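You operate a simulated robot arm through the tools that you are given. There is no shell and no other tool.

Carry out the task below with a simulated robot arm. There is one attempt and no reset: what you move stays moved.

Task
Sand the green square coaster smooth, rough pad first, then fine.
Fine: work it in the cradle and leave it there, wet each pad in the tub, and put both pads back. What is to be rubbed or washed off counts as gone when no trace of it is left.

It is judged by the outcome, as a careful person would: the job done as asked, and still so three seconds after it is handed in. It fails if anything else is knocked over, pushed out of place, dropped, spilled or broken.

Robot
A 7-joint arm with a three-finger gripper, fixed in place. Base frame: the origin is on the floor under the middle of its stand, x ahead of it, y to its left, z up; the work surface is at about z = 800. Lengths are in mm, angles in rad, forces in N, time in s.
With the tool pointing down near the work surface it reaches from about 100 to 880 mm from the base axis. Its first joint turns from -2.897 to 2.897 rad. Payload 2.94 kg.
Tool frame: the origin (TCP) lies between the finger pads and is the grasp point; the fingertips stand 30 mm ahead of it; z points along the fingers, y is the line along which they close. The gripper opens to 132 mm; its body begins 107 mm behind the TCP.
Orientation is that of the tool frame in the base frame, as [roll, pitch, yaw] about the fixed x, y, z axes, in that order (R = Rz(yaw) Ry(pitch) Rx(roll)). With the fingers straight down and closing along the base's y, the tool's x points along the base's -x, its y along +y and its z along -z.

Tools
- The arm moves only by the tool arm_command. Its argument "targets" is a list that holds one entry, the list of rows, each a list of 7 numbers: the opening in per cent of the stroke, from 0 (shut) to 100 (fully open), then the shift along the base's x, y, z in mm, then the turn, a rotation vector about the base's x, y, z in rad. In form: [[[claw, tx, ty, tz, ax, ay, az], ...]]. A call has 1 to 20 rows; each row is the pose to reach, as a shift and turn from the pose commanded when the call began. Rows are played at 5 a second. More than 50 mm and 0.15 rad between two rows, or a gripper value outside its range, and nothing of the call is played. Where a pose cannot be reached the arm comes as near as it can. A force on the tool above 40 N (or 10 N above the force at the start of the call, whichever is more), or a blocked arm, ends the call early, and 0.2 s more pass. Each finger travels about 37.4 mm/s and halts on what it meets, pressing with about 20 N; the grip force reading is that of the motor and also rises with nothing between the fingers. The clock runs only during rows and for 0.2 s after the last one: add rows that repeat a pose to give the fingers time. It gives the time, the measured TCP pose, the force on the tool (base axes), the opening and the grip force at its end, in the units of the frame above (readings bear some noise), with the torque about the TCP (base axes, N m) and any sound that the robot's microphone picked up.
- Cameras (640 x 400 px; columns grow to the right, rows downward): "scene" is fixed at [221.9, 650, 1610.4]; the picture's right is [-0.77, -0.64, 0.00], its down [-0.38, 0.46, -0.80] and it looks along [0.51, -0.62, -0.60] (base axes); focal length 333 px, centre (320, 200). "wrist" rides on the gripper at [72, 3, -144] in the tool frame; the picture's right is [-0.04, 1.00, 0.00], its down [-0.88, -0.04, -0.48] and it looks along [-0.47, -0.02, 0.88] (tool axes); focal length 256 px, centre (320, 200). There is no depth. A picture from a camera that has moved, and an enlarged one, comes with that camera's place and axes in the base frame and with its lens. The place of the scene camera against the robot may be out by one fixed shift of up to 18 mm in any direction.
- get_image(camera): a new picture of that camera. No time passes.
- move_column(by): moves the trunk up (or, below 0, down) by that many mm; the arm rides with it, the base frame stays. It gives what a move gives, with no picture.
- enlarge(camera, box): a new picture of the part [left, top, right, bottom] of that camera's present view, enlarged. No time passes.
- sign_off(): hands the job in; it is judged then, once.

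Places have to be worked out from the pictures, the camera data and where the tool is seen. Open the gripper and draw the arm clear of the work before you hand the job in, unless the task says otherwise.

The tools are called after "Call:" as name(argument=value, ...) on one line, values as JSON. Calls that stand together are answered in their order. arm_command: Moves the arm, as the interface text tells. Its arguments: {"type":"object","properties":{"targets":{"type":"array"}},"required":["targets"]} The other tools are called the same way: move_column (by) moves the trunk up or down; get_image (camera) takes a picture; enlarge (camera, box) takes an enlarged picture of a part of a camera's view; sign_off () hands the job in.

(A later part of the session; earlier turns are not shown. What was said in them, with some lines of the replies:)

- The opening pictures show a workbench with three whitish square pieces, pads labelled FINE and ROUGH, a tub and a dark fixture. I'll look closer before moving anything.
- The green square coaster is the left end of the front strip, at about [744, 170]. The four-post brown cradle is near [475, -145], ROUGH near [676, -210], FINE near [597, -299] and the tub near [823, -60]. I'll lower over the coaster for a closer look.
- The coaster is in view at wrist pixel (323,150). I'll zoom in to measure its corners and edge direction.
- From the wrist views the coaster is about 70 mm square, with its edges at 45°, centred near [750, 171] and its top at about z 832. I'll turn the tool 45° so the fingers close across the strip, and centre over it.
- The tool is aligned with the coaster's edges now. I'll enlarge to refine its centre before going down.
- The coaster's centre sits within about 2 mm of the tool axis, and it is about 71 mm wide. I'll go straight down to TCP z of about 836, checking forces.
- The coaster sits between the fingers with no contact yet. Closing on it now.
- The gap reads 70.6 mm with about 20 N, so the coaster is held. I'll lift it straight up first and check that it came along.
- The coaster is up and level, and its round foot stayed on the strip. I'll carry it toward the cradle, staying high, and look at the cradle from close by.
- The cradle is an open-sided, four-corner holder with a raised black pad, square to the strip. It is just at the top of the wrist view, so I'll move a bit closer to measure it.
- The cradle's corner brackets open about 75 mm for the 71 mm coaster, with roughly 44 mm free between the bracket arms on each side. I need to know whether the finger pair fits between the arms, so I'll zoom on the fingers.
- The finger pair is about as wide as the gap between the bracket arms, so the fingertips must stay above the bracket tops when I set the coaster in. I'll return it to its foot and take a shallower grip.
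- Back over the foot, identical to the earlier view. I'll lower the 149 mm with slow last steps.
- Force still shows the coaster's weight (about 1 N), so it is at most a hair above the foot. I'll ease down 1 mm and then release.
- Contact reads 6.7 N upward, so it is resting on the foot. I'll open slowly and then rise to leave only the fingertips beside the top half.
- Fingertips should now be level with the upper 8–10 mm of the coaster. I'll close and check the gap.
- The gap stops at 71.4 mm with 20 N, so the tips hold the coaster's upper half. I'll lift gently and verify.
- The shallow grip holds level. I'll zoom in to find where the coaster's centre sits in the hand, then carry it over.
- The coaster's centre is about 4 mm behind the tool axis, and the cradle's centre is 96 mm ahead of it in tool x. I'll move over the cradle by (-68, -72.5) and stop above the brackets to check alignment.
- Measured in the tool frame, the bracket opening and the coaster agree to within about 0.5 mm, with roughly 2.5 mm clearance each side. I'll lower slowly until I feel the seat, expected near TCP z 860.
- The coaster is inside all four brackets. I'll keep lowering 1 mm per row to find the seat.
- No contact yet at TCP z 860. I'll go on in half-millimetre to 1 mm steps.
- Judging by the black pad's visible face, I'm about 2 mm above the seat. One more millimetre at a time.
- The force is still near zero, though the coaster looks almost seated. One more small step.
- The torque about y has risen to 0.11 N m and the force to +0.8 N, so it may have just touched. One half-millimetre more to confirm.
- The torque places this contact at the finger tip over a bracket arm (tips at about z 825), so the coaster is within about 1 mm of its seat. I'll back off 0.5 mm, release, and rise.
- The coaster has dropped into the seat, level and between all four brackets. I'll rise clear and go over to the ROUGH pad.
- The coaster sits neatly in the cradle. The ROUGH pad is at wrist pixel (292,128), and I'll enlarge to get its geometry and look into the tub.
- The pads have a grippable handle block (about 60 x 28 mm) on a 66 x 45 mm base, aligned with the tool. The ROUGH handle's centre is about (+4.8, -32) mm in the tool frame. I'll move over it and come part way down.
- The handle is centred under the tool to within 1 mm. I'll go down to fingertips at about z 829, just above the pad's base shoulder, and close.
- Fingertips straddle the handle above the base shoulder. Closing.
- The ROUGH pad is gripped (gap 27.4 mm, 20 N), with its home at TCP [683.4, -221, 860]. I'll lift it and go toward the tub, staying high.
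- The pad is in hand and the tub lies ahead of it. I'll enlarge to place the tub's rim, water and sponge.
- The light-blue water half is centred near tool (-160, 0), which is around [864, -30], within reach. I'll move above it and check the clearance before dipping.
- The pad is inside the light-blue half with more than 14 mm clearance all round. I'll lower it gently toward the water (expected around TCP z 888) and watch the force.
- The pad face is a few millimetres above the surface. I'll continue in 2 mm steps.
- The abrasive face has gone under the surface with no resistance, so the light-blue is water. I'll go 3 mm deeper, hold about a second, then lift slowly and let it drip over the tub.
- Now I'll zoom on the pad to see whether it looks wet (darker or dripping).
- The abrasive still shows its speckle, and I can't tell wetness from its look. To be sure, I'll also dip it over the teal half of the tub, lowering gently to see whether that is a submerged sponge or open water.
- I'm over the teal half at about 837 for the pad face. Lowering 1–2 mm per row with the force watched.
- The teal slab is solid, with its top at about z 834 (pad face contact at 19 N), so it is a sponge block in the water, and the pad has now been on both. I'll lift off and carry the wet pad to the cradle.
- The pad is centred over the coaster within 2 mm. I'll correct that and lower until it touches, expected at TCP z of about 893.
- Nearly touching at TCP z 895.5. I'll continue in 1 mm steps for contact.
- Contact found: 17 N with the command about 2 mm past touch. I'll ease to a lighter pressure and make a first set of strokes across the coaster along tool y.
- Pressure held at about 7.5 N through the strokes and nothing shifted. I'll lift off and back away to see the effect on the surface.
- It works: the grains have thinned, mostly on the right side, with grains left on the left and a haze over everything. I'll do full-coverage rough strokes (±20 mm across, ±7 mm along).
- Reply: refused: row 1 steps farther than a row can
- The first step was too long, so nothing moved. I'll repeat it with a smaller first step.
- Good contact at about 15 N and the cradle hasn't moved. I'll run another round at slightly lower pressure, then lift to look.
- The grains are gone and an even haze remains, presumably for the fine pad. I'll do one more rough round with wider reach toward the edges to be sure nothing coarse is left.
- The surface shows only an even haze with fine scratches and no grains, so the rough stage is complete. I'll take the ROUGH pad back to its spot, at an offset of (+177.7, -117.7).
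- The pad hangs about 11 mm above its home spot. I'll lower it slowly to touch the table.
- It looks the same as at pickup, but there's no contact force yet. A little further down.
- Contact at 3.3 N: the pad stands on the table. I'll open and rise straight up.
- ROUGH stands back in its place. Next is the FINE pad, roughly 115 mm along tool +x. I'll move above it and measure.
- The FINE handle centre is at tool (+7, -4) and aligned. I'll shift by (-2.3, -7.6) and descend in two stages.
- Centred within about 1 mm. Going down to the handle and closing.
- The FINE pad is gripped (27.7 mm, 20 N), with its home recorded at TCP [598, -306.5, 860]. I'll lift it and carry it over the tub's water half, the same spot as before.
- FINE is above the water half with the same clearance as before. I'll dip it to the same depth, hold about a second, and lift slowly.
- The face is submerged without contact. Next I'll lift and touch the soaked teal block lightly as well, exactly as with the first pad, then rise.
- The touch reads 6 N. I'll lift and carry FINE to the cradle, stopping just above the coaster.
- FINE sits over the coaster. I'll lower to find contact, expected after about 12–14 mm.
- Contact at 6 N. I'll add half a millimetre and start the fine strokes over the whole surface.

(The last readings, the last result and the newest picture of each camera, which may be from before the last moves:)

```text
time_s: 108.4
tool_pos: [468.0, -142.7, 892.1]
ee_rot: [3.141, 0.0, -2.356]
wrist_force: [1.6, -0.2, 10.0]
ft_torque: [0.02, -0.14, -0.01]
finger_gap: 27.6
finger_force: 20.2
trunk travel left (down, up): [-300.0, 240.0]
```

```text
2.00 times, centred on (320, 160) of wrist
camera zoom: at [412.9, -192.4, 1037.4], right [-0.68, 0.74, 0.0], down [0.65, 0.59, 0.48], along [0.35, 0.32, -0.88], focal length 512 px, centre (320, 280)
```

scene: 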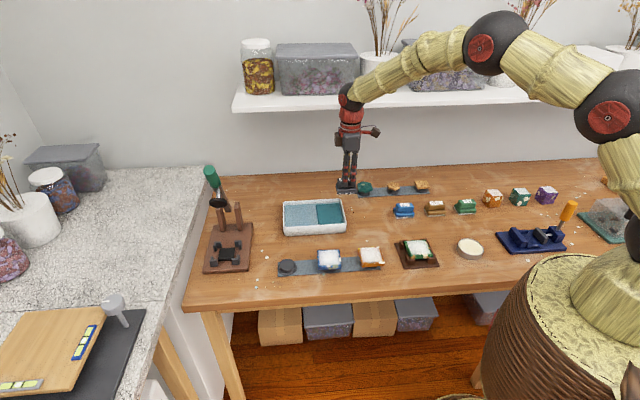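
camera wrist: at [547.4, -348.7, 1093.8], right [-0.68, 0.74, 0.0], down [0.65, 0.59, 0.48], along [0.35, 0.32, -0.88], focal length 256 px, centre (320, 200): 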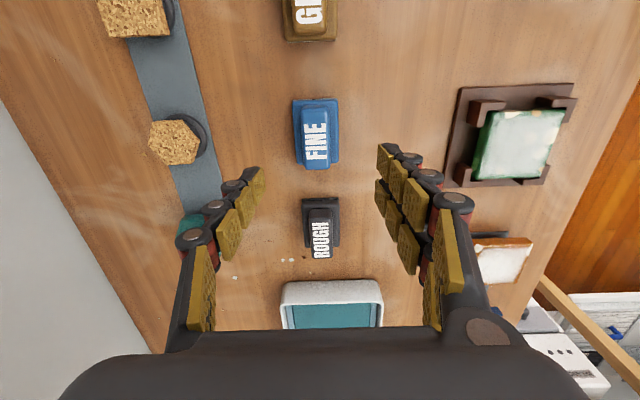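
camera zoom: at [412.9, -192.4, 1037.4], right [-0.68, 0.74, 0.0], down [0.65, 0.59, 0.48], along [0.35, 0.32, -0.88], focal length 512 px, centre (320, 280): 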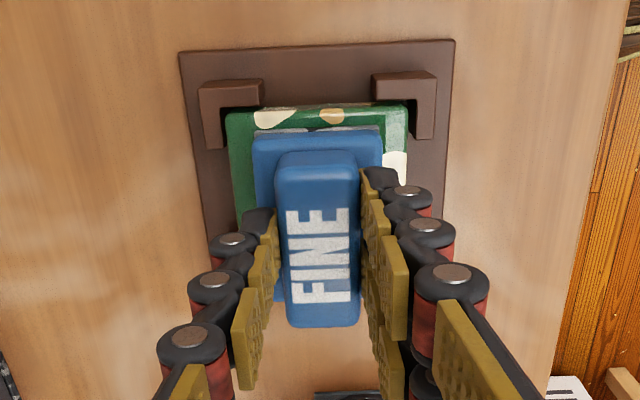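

The front edge already shows clear green, so the haze is coming off. I'll do another round and then lift to inspect.

Call:
arm_command(targets=[[[10, -7, -7, 0, 0, 0, 0], [10, -15, 1, 0, 0, 0, 0], [10, -22, 8, 0, 0, 0, 0], [10, -15, 15, 0, 0, 0, 0], [10, -8, 22, 0, 0, 0, 0], [10, 0, 14, 0, 0, 0, 0], [10, 7, 7, 0, 0, 0, 0], [10, 15, -1, 0, 0, 0, 0], [10, 22, -8, 0, 0, 0, 0], [10, 15, -15, 0, 0, 0, 0], [10, 8, -22, 0, 0, 0, 0], [10, 0, -14, 0, 0, 0, 0], [10, -7, -7, 0, 0, 0, 0], [10, 0, 0, 0, 0, 0, 0], [10, 0, 0, 10, 0, 0, 0], [10, 8, 8, 28, 0, 0, 0], [10, 25, 25, 50, 0, 0, 0], [10, 40, 40, 55, 0, 0, 0], [10, 40, 40, 55, 0, 0, 0]]])

Call:
enlarge(camera="wrist", box=[250, 0, 390, 130])

Call:
enlarge(camera="scene", box=[390, 225, 450, 270])

```text
time_s: 112.4
tool_pos: [506.2, -103.4, 947.8]
ee_rot: [-3.141, -0.001, -2.356]
wrist_force: [-0.4, -0.9, -0.8]
ft_torque: [0.0, 0.0, 0.01]
finger_gap: 27.4
finger_force: 20.2
trunk travel left (down, up): [-300.0, 240.0]
```

```text
3.08 times, centred on (320, 65) of wrist
camera zoom: at [453.3, -152.6, 1092.4], right [-0.68, 0.74, 0.0], down [0.65, 0.59, 0.48], along [0.35, 0.32, -0.88], focal length 788 px, centre (320, 615)
```

zoom: 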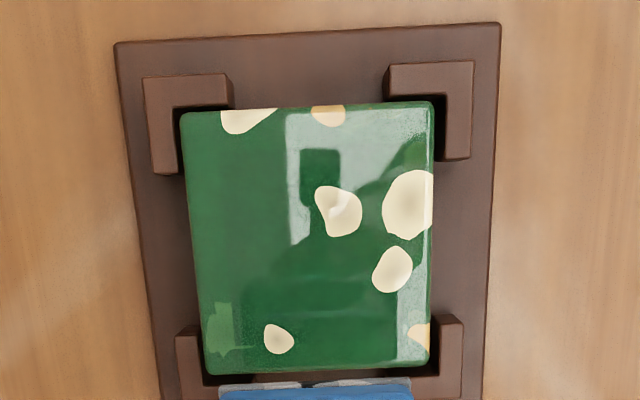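

```text
8.89 times, centred on (420, 248) of scene
camera zoom: at [221.9, 650.0, 1610.4], right [-0.77, -0.64, 0.0], down [-0.38, 0.46, -0.8], along [0.51, -0.62, -0.6], focal length 2963 px, centre (-569, -222)
```

zoom: 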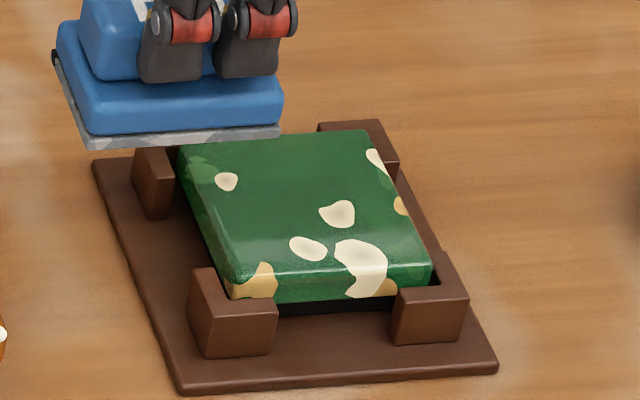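

The surface is now clear, glossy green; the bright patches look like reflections. To be sure no trace remains at the edges and corners, I'll do one more full fine round.

Call:
arm_command(targets=[[[10, -20, -20, -18, 0, 0, 0], [10, -40, -40, -44, 0, 0, 0], [10, -40, -40, -55, 0, 0, 0], [10, -47, -47, -55, 0, 0, 0], [10, -55, -39, -55, 0, 0, 0], [10, -63, -31, -55, 0, 0, 0], [10, -56, -24, -55, 0, 0, 0], [10, -49, -17, -55, 0, 0, 0], [10, -41, -25, -55, 0, 0, 0], [10, -33, -33, -55, 0, 0, 0], [10, -25, -41, -55, 0, 0, 0], [10, -17, -49, -55, 0, 0, 0], [10, -24, -56, -55, 0, 0, 0], [10, -31, -63, -55, 0, 0, 0], [10, -39, -55, -55, 0, 0, 0], [10, -47, -47, -55, 0, 0, 0], [10, -40, -40, -55, 0, 0, 0], [10, -40, -40, -45, 0, 0, 0], [10, -28, -28, -20, 0, 0, 0], [10, 0, 0, 0, 0, 0, 0]]])

Call:
enlarge(camera="wrist", box=[250, 0, 390, 130])

Call:
enlarge(camera="scene", box=[395, 230, 445, 265])

```text
time_s: 116.6
tool_pos: [506.8, -101.7, 946.7]
ee_rot: [3.14, -0.002, -2.356]
wrist_force: [-0.1, 0.1, -0.3]
ft_torque: [-0.02, -0.01, 0.01]
finger_gap: 27.3
finger_force: 20.4
trunk travel left (down, up): [-300.0, 240.0]
```

```text
3.08 times, centred on (320, 65) of wrist
camera zoom: at [453.3, -152.3, 1092.2], right [-0.68, 0.74, 0.0], down [0.65, 0.59, 0.47], along [0.35, 0.32, -0.88], focal length 788 px, centre (320, 615)
```

zoom: 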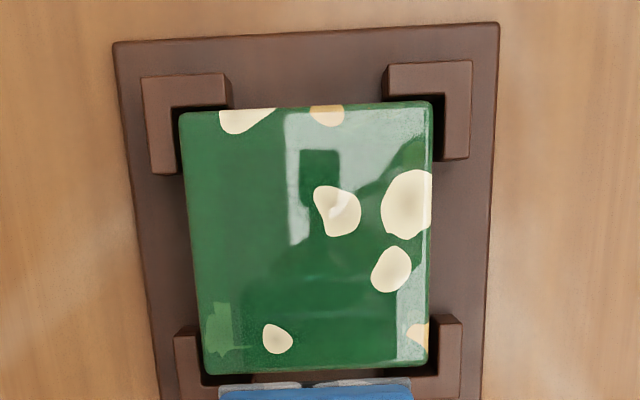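

```text
11.43 times, centred on (420, 248) of scene
camera zoom: at [221.9, 650.0, 1610.4], right [-0.77, -0.64, 0.0], down [-0.38, 0.46, -0.8], along [0.51, -0.62, -0.6], focal length 3810 px, centre (-823, -343)
```

zoom: 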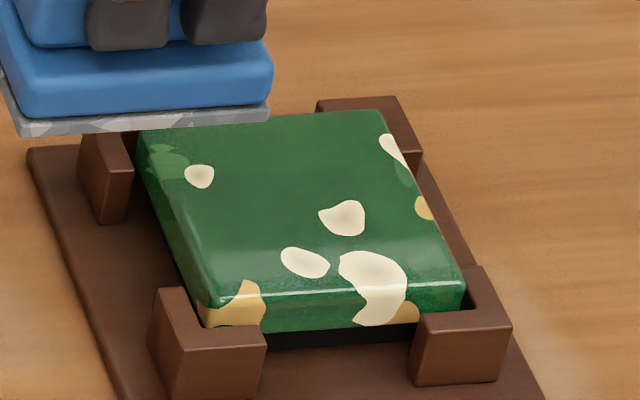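

The wrist picture is identical to before the extra round, so the bright areas are reflections, and the scene view shows clean green with only the terrazzo chips. I'll take FINE back to its home, at an offset of (+91.7, -203.1).

Call:
arm_command(targets=[[[10, 6, -14, 10, 0, 0, 0], [10, 22, -48, 18, 0, 0, 0], [10, 40, -90, 18, 0, 0, 0], [10, 58, -130, 18, 0, 0, 0], [10, 76, -168, 18, 0, 0, 0], [10, 88, -195, 12, 0, 0, 0], [10, 91.7, -203.1, -8, 0, 0, 0], [10, 91.7, -203.1, -35, 0, 0, 0], [10, 91.7, -203.1, -60, 0, 0, 0], [10, 91.7, -203.1, -76, 0, 0, 0], [10, 91.7, -203.1, -76, 0, 0, 0]]])

Call:
get_image(camera="wrist")

Call:
enlarge(camera="scene", box=[370, 175, 440, 230])

```text
time_s: 119.0
tool_pos: [598.3, -306.4, 871.6]
ee_rot: [3.141, -0.001, -2.357]
wrist_force: [-0.3, -0.1, -0.5]
ft_torque: [-0.05, -0.05, 0.03]
finger_gap: 27.6
finger_force: 20.3
trunk travel left (down, up): [-300.0, 240.0]
```

```text
taken
camera wrist: at [544.9, -355.7, 1016.3], right [-0.68, 0.74, 0.0], down [0.65, 0.59, 0.48], along [0.35, 0.32, -0.88], focal length 256 px, centre (320, 200)
```

wrist: 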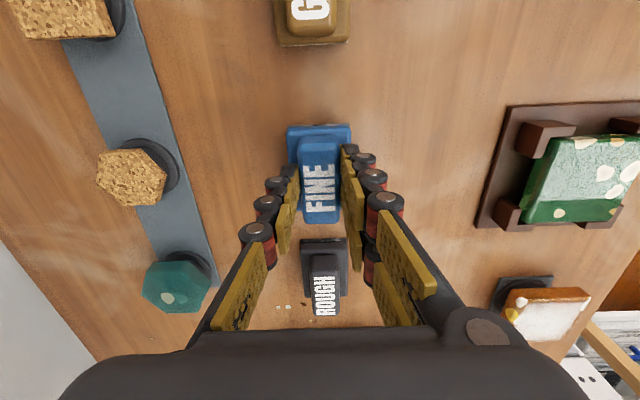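

```text
7.27 times, centred on (405, 202) of scene
camera zoom: at [221.9, 650.0, 1610.4], right [-0.77, -0.64, 0.0], down [-0.38, 0.46, -0.8], along [0.51, -0.62, -0.6], focal length 2424 px, centre (-298, 182)
```

zoom: 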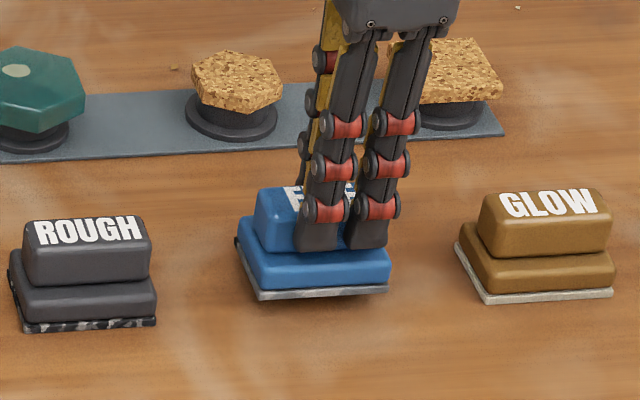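

In this slanted view the coaster shows pale mottling. I'll zoom in to see whether that is residue or reflection.

Call:
enlarge(camera="wrist", box=[480, 90, 640, 250])

Call:
enlarge(camera="scene", box=[395, 230, 445, 265])

```text
2.50 times, centred on (560, 170) of wrist
camera zoom: at [544.9, -355.7, 1016.3], right [-0.68, 0.74, 0.0], down [0.65, 0.59, 0.48], along [0.35, 0.32, -0.88], focal length 640 px, centre (-280, 275)
```

zoom: 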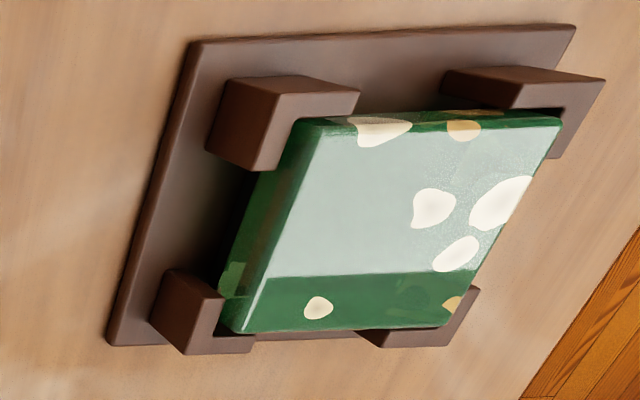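

```text
11.43 times, centred on (420, 248) of scene
camera zoom: at [221.9, 650.0, 1610.4], right [-0.77, -0.64, 0.0], down [-0.38, 0.46, -0.8], along [0.51, -0.62, -0.6], focal length 3810 px, centre (-823, -343)
```

zoom: 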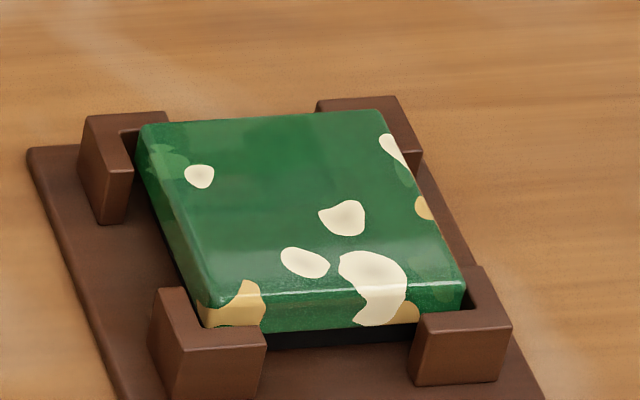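

It's a mirror-like reflection with a straight edge, and the scene view shows the top entirely clear. I'll lower FINE to its spot.

Call:
arm_command(targets=[[[10, 0, 0, -4, 0, 0, 0], [10, 0, 0, -7, 0, 0, 0], [10, 0, 0, -9, 0, 0, 0], [10, 0, 0, -10.5, 0, 0, 0], [10, 0, 0, -11.5, 0, 0, 0], [10, 0, 0, -11.5, 0, 0, 0]]])

```text
time_s: 120.4
tool_pos: [597.3, -305.0, 859.4]
ee_rot: [-3.141, -0.001, -2.355]
wrist_force: [-0.1, -0.4, -1.2]
ft_torque: [0.0, 0.01, -0.01]
finger_gap: 27.3
finger_force: 20.1
trunk travel left (down, up): [-300.0, 240.0]
```

No contact yet, so I'll take half-millimetre steps.

Call:
arm_command(targets=[[[10, 0, 0, -0.5, 0, 0, 0], [10, 0, 0, -1, 0, 0, 0], [10, 0, 0, -1, 0, 0, 0]]])

```text
time_s: 121.2
tool_pos: [597.6, -306.1, 858.8]
ee_rot: [3.141, 0.0, -2.356]
wrist_force: [0.2, -0.5, -0.8]
ft_torque: [0.01, -0.01, 0.0]
finger_gap: 27.3
finger_force: 20.0
trunk travel left (down, up): [-300.0, 240.0]
```

Call:
arm_command(targets=[[[10, 0, 0, -0.5, 0, 0, 0], [10, 0, 0, -1, 0, 0, 0], [10, 0, 0, -1, 0, 0, 0]]])

Call:
enlarge(camera="scene", box=[370, 175, 440, 230])

```text
time_s: 122.0
tool_pos: [598.8, -307.0, 859.0]
ee_rot: [-3.141, 0.001, -2.356]
wrist_force: [-1.0, 1.5, 3.2]
ft_torque: [0.14, 0.06, -0.03]
finger_gap: 27.6
finger_force: 20.1
trunk travel left (down, up): [-300.0, 240.0]
```

```text
7.27 times, centred on (405, 202) of scene
camera zoom: at [221.9, 650.0, 1610.4], right [-0.77, -0.64, 0.0], down [-0.38, 0.46, -0.8], along [0.51, -0.62, -0.6], focal length 2424 px, centre (-298, 182)
```

zoom: 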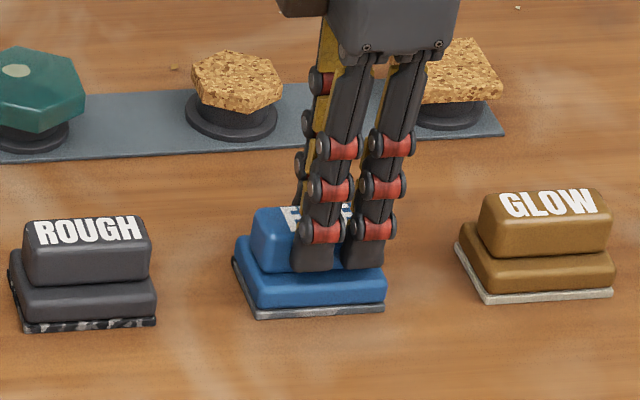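

Contact at 3.2 N, so FINE rests on the table at its place. I'll open and rise straight up, well clear.

Call:
arm_command(targets=[[[22, 0, 0, 0.5, 0, 0, 0], [30, 0, 0, 0.7, 0, 0, 0], [45, 0, 0, 1, 0, 0, 0], [60, 0, 0, 1, 0, 0, 0], [60, 0, 0, 1, 0, 0, 0], [60, 0, 0, 15, 0, 0, 0], [60, 0, 0, 40, 0, 0, 0], [70, 0, 0, 75, 0, 0, 0], [80, 0, 0, 115, 0, 0, 0], [90, 0, 10, 155, 0, 0, 0], [100, 0, 30, 195, 0, 0, 0], [100, 0, 60, 220, 0, 0, 0], [100, 0, 60, 220, 0, 0, 0]]])

Call:
get_image(camera="wrist")

Call:
get_image(camera="scene")

Call:
enlarge(camera="scene", box=[350, 180, 480, 280])

Call:
enlarge(camera="scene", box=[190, 150, 390, 290])

```text
time_s: 124.8
tool_pos: [596.7, -245.9, 1080.4]
ee_rot: [-3.141, 0.001, -2.358]
wrist_force: [-0.4, 0.5, 0.4]
ft_torque: [-0.02, 0.01, -0.01]
finger_gap: 132.0
finger_force: 0.0
trunk travel left (down, up): [-300.0, 240.0]
```

```text
taken
camera wrist: at [544.0, -296.0, 1223.8], right [-0.68, 0.74, 0.0], down [0.65, 0.59, 0.48], along [0.35, 0.32, -0.88], focal length 256 px, centre (320, 200)
```

wrist: 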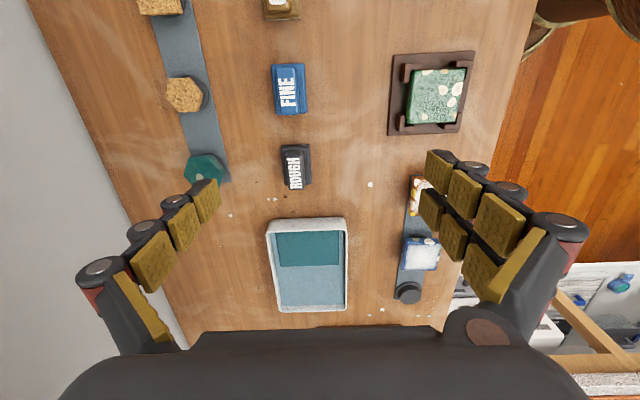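

```text
taken
```

scene: 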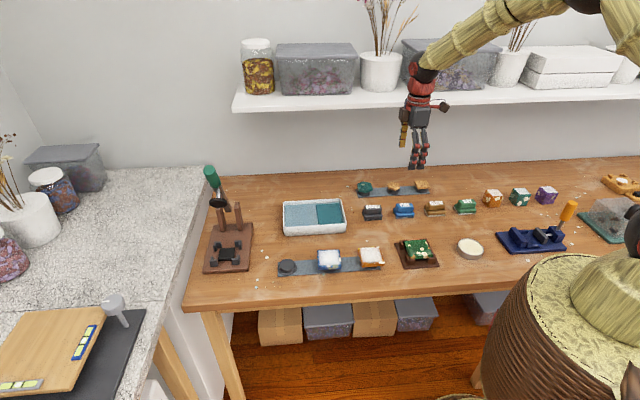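

```text
4.00 times, centred on (415, 230) of scene
camera zoom: at [221.9, 650.0, 1610.4], right [-0.77, -0.64, 0.0], down [-0.38, 0.46, -0.8], along [0.51, -0.62, -0.6], focal length 1333 px, centre (-60, 80)
```

zoom: 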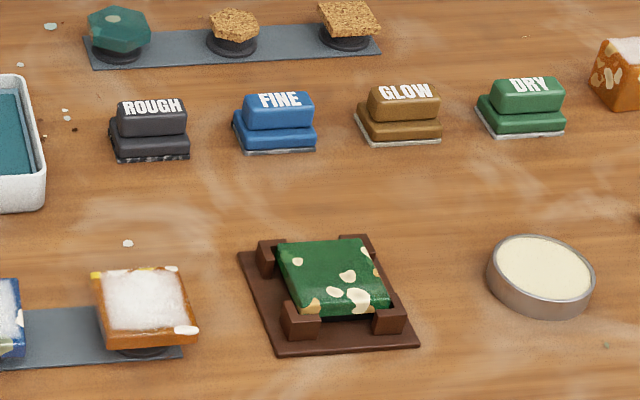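

```text
2.86 times, centred on (290, 220) of scene
camera zoom: at [221.9, 650.0, 1610.4], right [-0.77, -0.64, 0.0], down [-0.38, 0.46, -0.8], along [0.51, -0.62, -0.6], focal length 952 px, centre (406, 143)
```

zoom: 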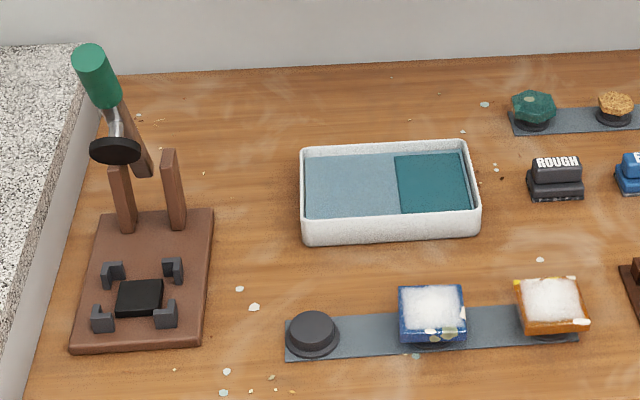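

Both pads and everything else are in place. As a final check, I'll zoom on the coaster from this new viewpoint.

Call:
enlarge(camera="wrist", box=[385, 45, 485, 135])

Call:
enlarge(camera="scene", box=[400, 235, 440, 263])

```text
4.44 times, centred on (435, 90) of wrist
camera zoom: at [544.0, -296.0, 1223.8], right [-0.68, 0.74, 0.0], down [0.65, 0.59, 0.48], along [0.35, 0.32, -0.88], focal length 1138 px, centre (-191, 689)
```

zoom: 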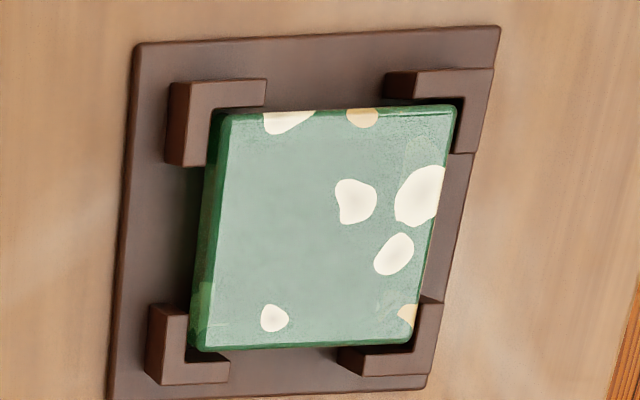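

```text
14.29 times, centred on (420, 249) of scene
camera zoom: at [221.9, 650.0, 1610.4], right [-0.77, -0.64, 0.0], down [-0.38, 0.46, -0.8], along [0.51, -0.62, -0.6], focal length 4762 px, centre (-1109, -500)
```

zoom: 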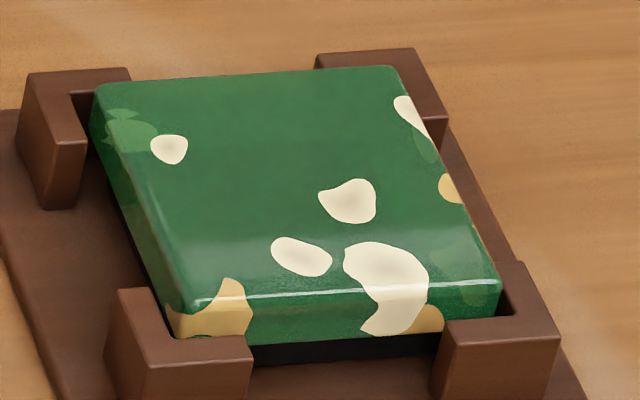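

The sheen here is uniform right to the edges (the old haze faded near the rim), so it reads as reflection. I'll take one more view from a different position to confirm that nothing fixed stays on the surface.

Call:
arm_command(targets=[[[100, -20, 15, 0, 0, 0, 0], [100, -50, 40, 0, 0, 0, 0], [100, -75, 70, 0, 0, 0, 0], [100, -90, 100, 0, 0, 0, 0], [100, -95, 130, 0, 0, 0, 0], [100, -95, 150, 0, 0, 0, 0], [100, -95, 150, 0, 0, 0, 0]]])

Call:
get_image(camera="wrist")

Call:
enlarge(camera="wrist", box=[200, 0, 360, 130])

```text
time_s: 126.4
tool_pos: [502.0, -95.8, 1078.8]
ee_rot: [-3.141, 0.0, -2.358]
wrist_force: [-0.7, 0.2, 0.5]
ft_torque: [0.06, 0.04, 0.01]
finger_gap: 131.9
finger_force: 0.1
trunk travel left (down, up): [-300.0, 240.0]
```

```text
taken
camera wrist: at [448.9, -145.6, 1223.0], right [-0.68, 0.74, 0.0], down [0.65, 0.59, 0.48], along [0.35, 0.32, -0.88], focal length 256 px, centre (320, 200)
```

wrist: 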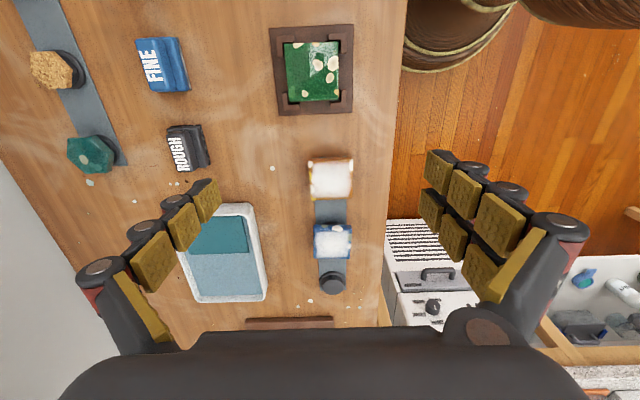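

```text
3.08 times, centred on (280, 65) of wrist
camera zoom: at [448.9, -145.6, 1223.0], right [-0.68, 0.74, 0.0], down [0.65, 0.59, 0.48], along [0.35, 0.32, -0.88], focal length 788 px, centre (443, 615)
```

zoom: 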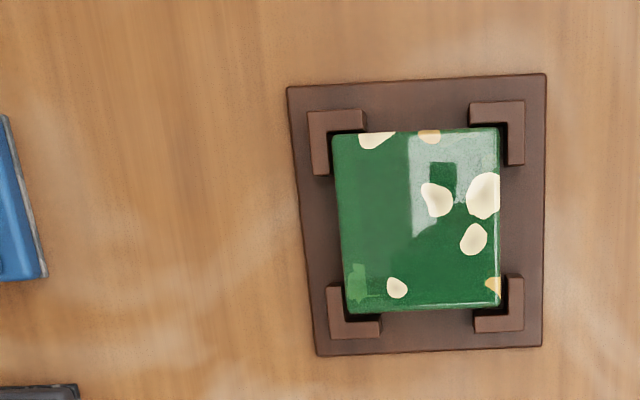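

The bright patch moved and changed outline with the camera, so it is a reflection of the gripper; the surface is clean, glossy green. I'll draw the open gripper further up and away, then take a last look.

Call:
arm_command(targets=[[[100, 10, 15, 25, 0, 0, 0], [100, 30, 40, 50, 0, 0, 0], [100, 50, 75, 75, 0, 0, 0], [100, 65, 105, 90, 0, 0, 0], [100, 70, 125, 95, 0, 0, 0], [100, 70, 125, 95, 0, 0, 0]]])

Call:
get_image(camera="scene")

Call:
enlarge(camera="scene", box=[350, 180, 480, 280])

```text
time_s: 127.8
tool_pos: [572.1, 29.5, 1172.1]
ee_rot: [-3.141, -0.001, -2.355]
wrist_force: [0.5, 0.0, -0.4]
ft_torque: [0.01, -0.02, -0.01]
finger_gap: 131.8
finger_force: 0.1
trunk travel left (down, up): [-300.0, 240.0]
```

```text
taken
```

scene: 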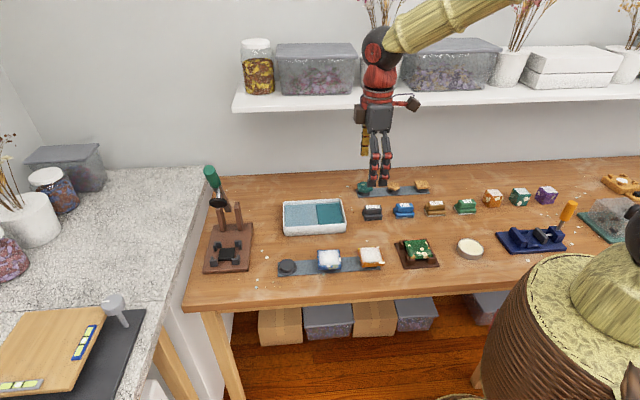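

```text
4.00 times, centred on (415, 230) of scene
camera zoom: at [221.9, 650.0, 1610.4], right [-0.77, -0.64, 0.0], down [-0.38, 0.46, -0.8], along [0.51, -0.62, -0.6], focal length 1333 px, centre (-60, 80)
```

zoom: 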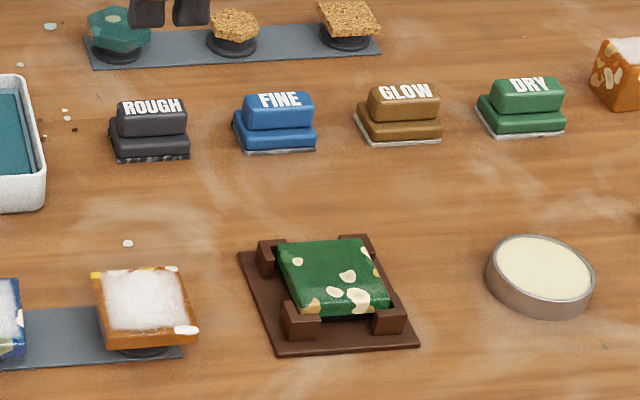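

The coaster is smooth and clean in the cradle, both pads stand in their places, nothing else has moved, and the open gripper is clear. I'm handing the job in.

Call:
sign_off()

```text
The job is handed in.
```

The green square coaster is sanded smooth and left in the cradle, and I've handed the job in.

- **Sanding:** I used the ROUGH pad until the loose grains were gone, then the FINE pad until the remaining haze cleared. In the last pictures the top is clean, glossy green. Pale patches still showed from some angles, but they changed with the camera position, so I took them for reflections.
- **Wetting:** I dipped each pad in the tub's water for about a second and also touched it to the teal block in there. I couldn't see any visible sign of wetness on the pads.
- **Placing the coaster:** I put it back on its foot once to take a higher grip. It then dropped the last couple of millimetres into the cradle when I let go.
- **Afterwards:** Both pads are back on their original spots. Nothing else on the bench looks moved, and the arm is clear with the gripper open.
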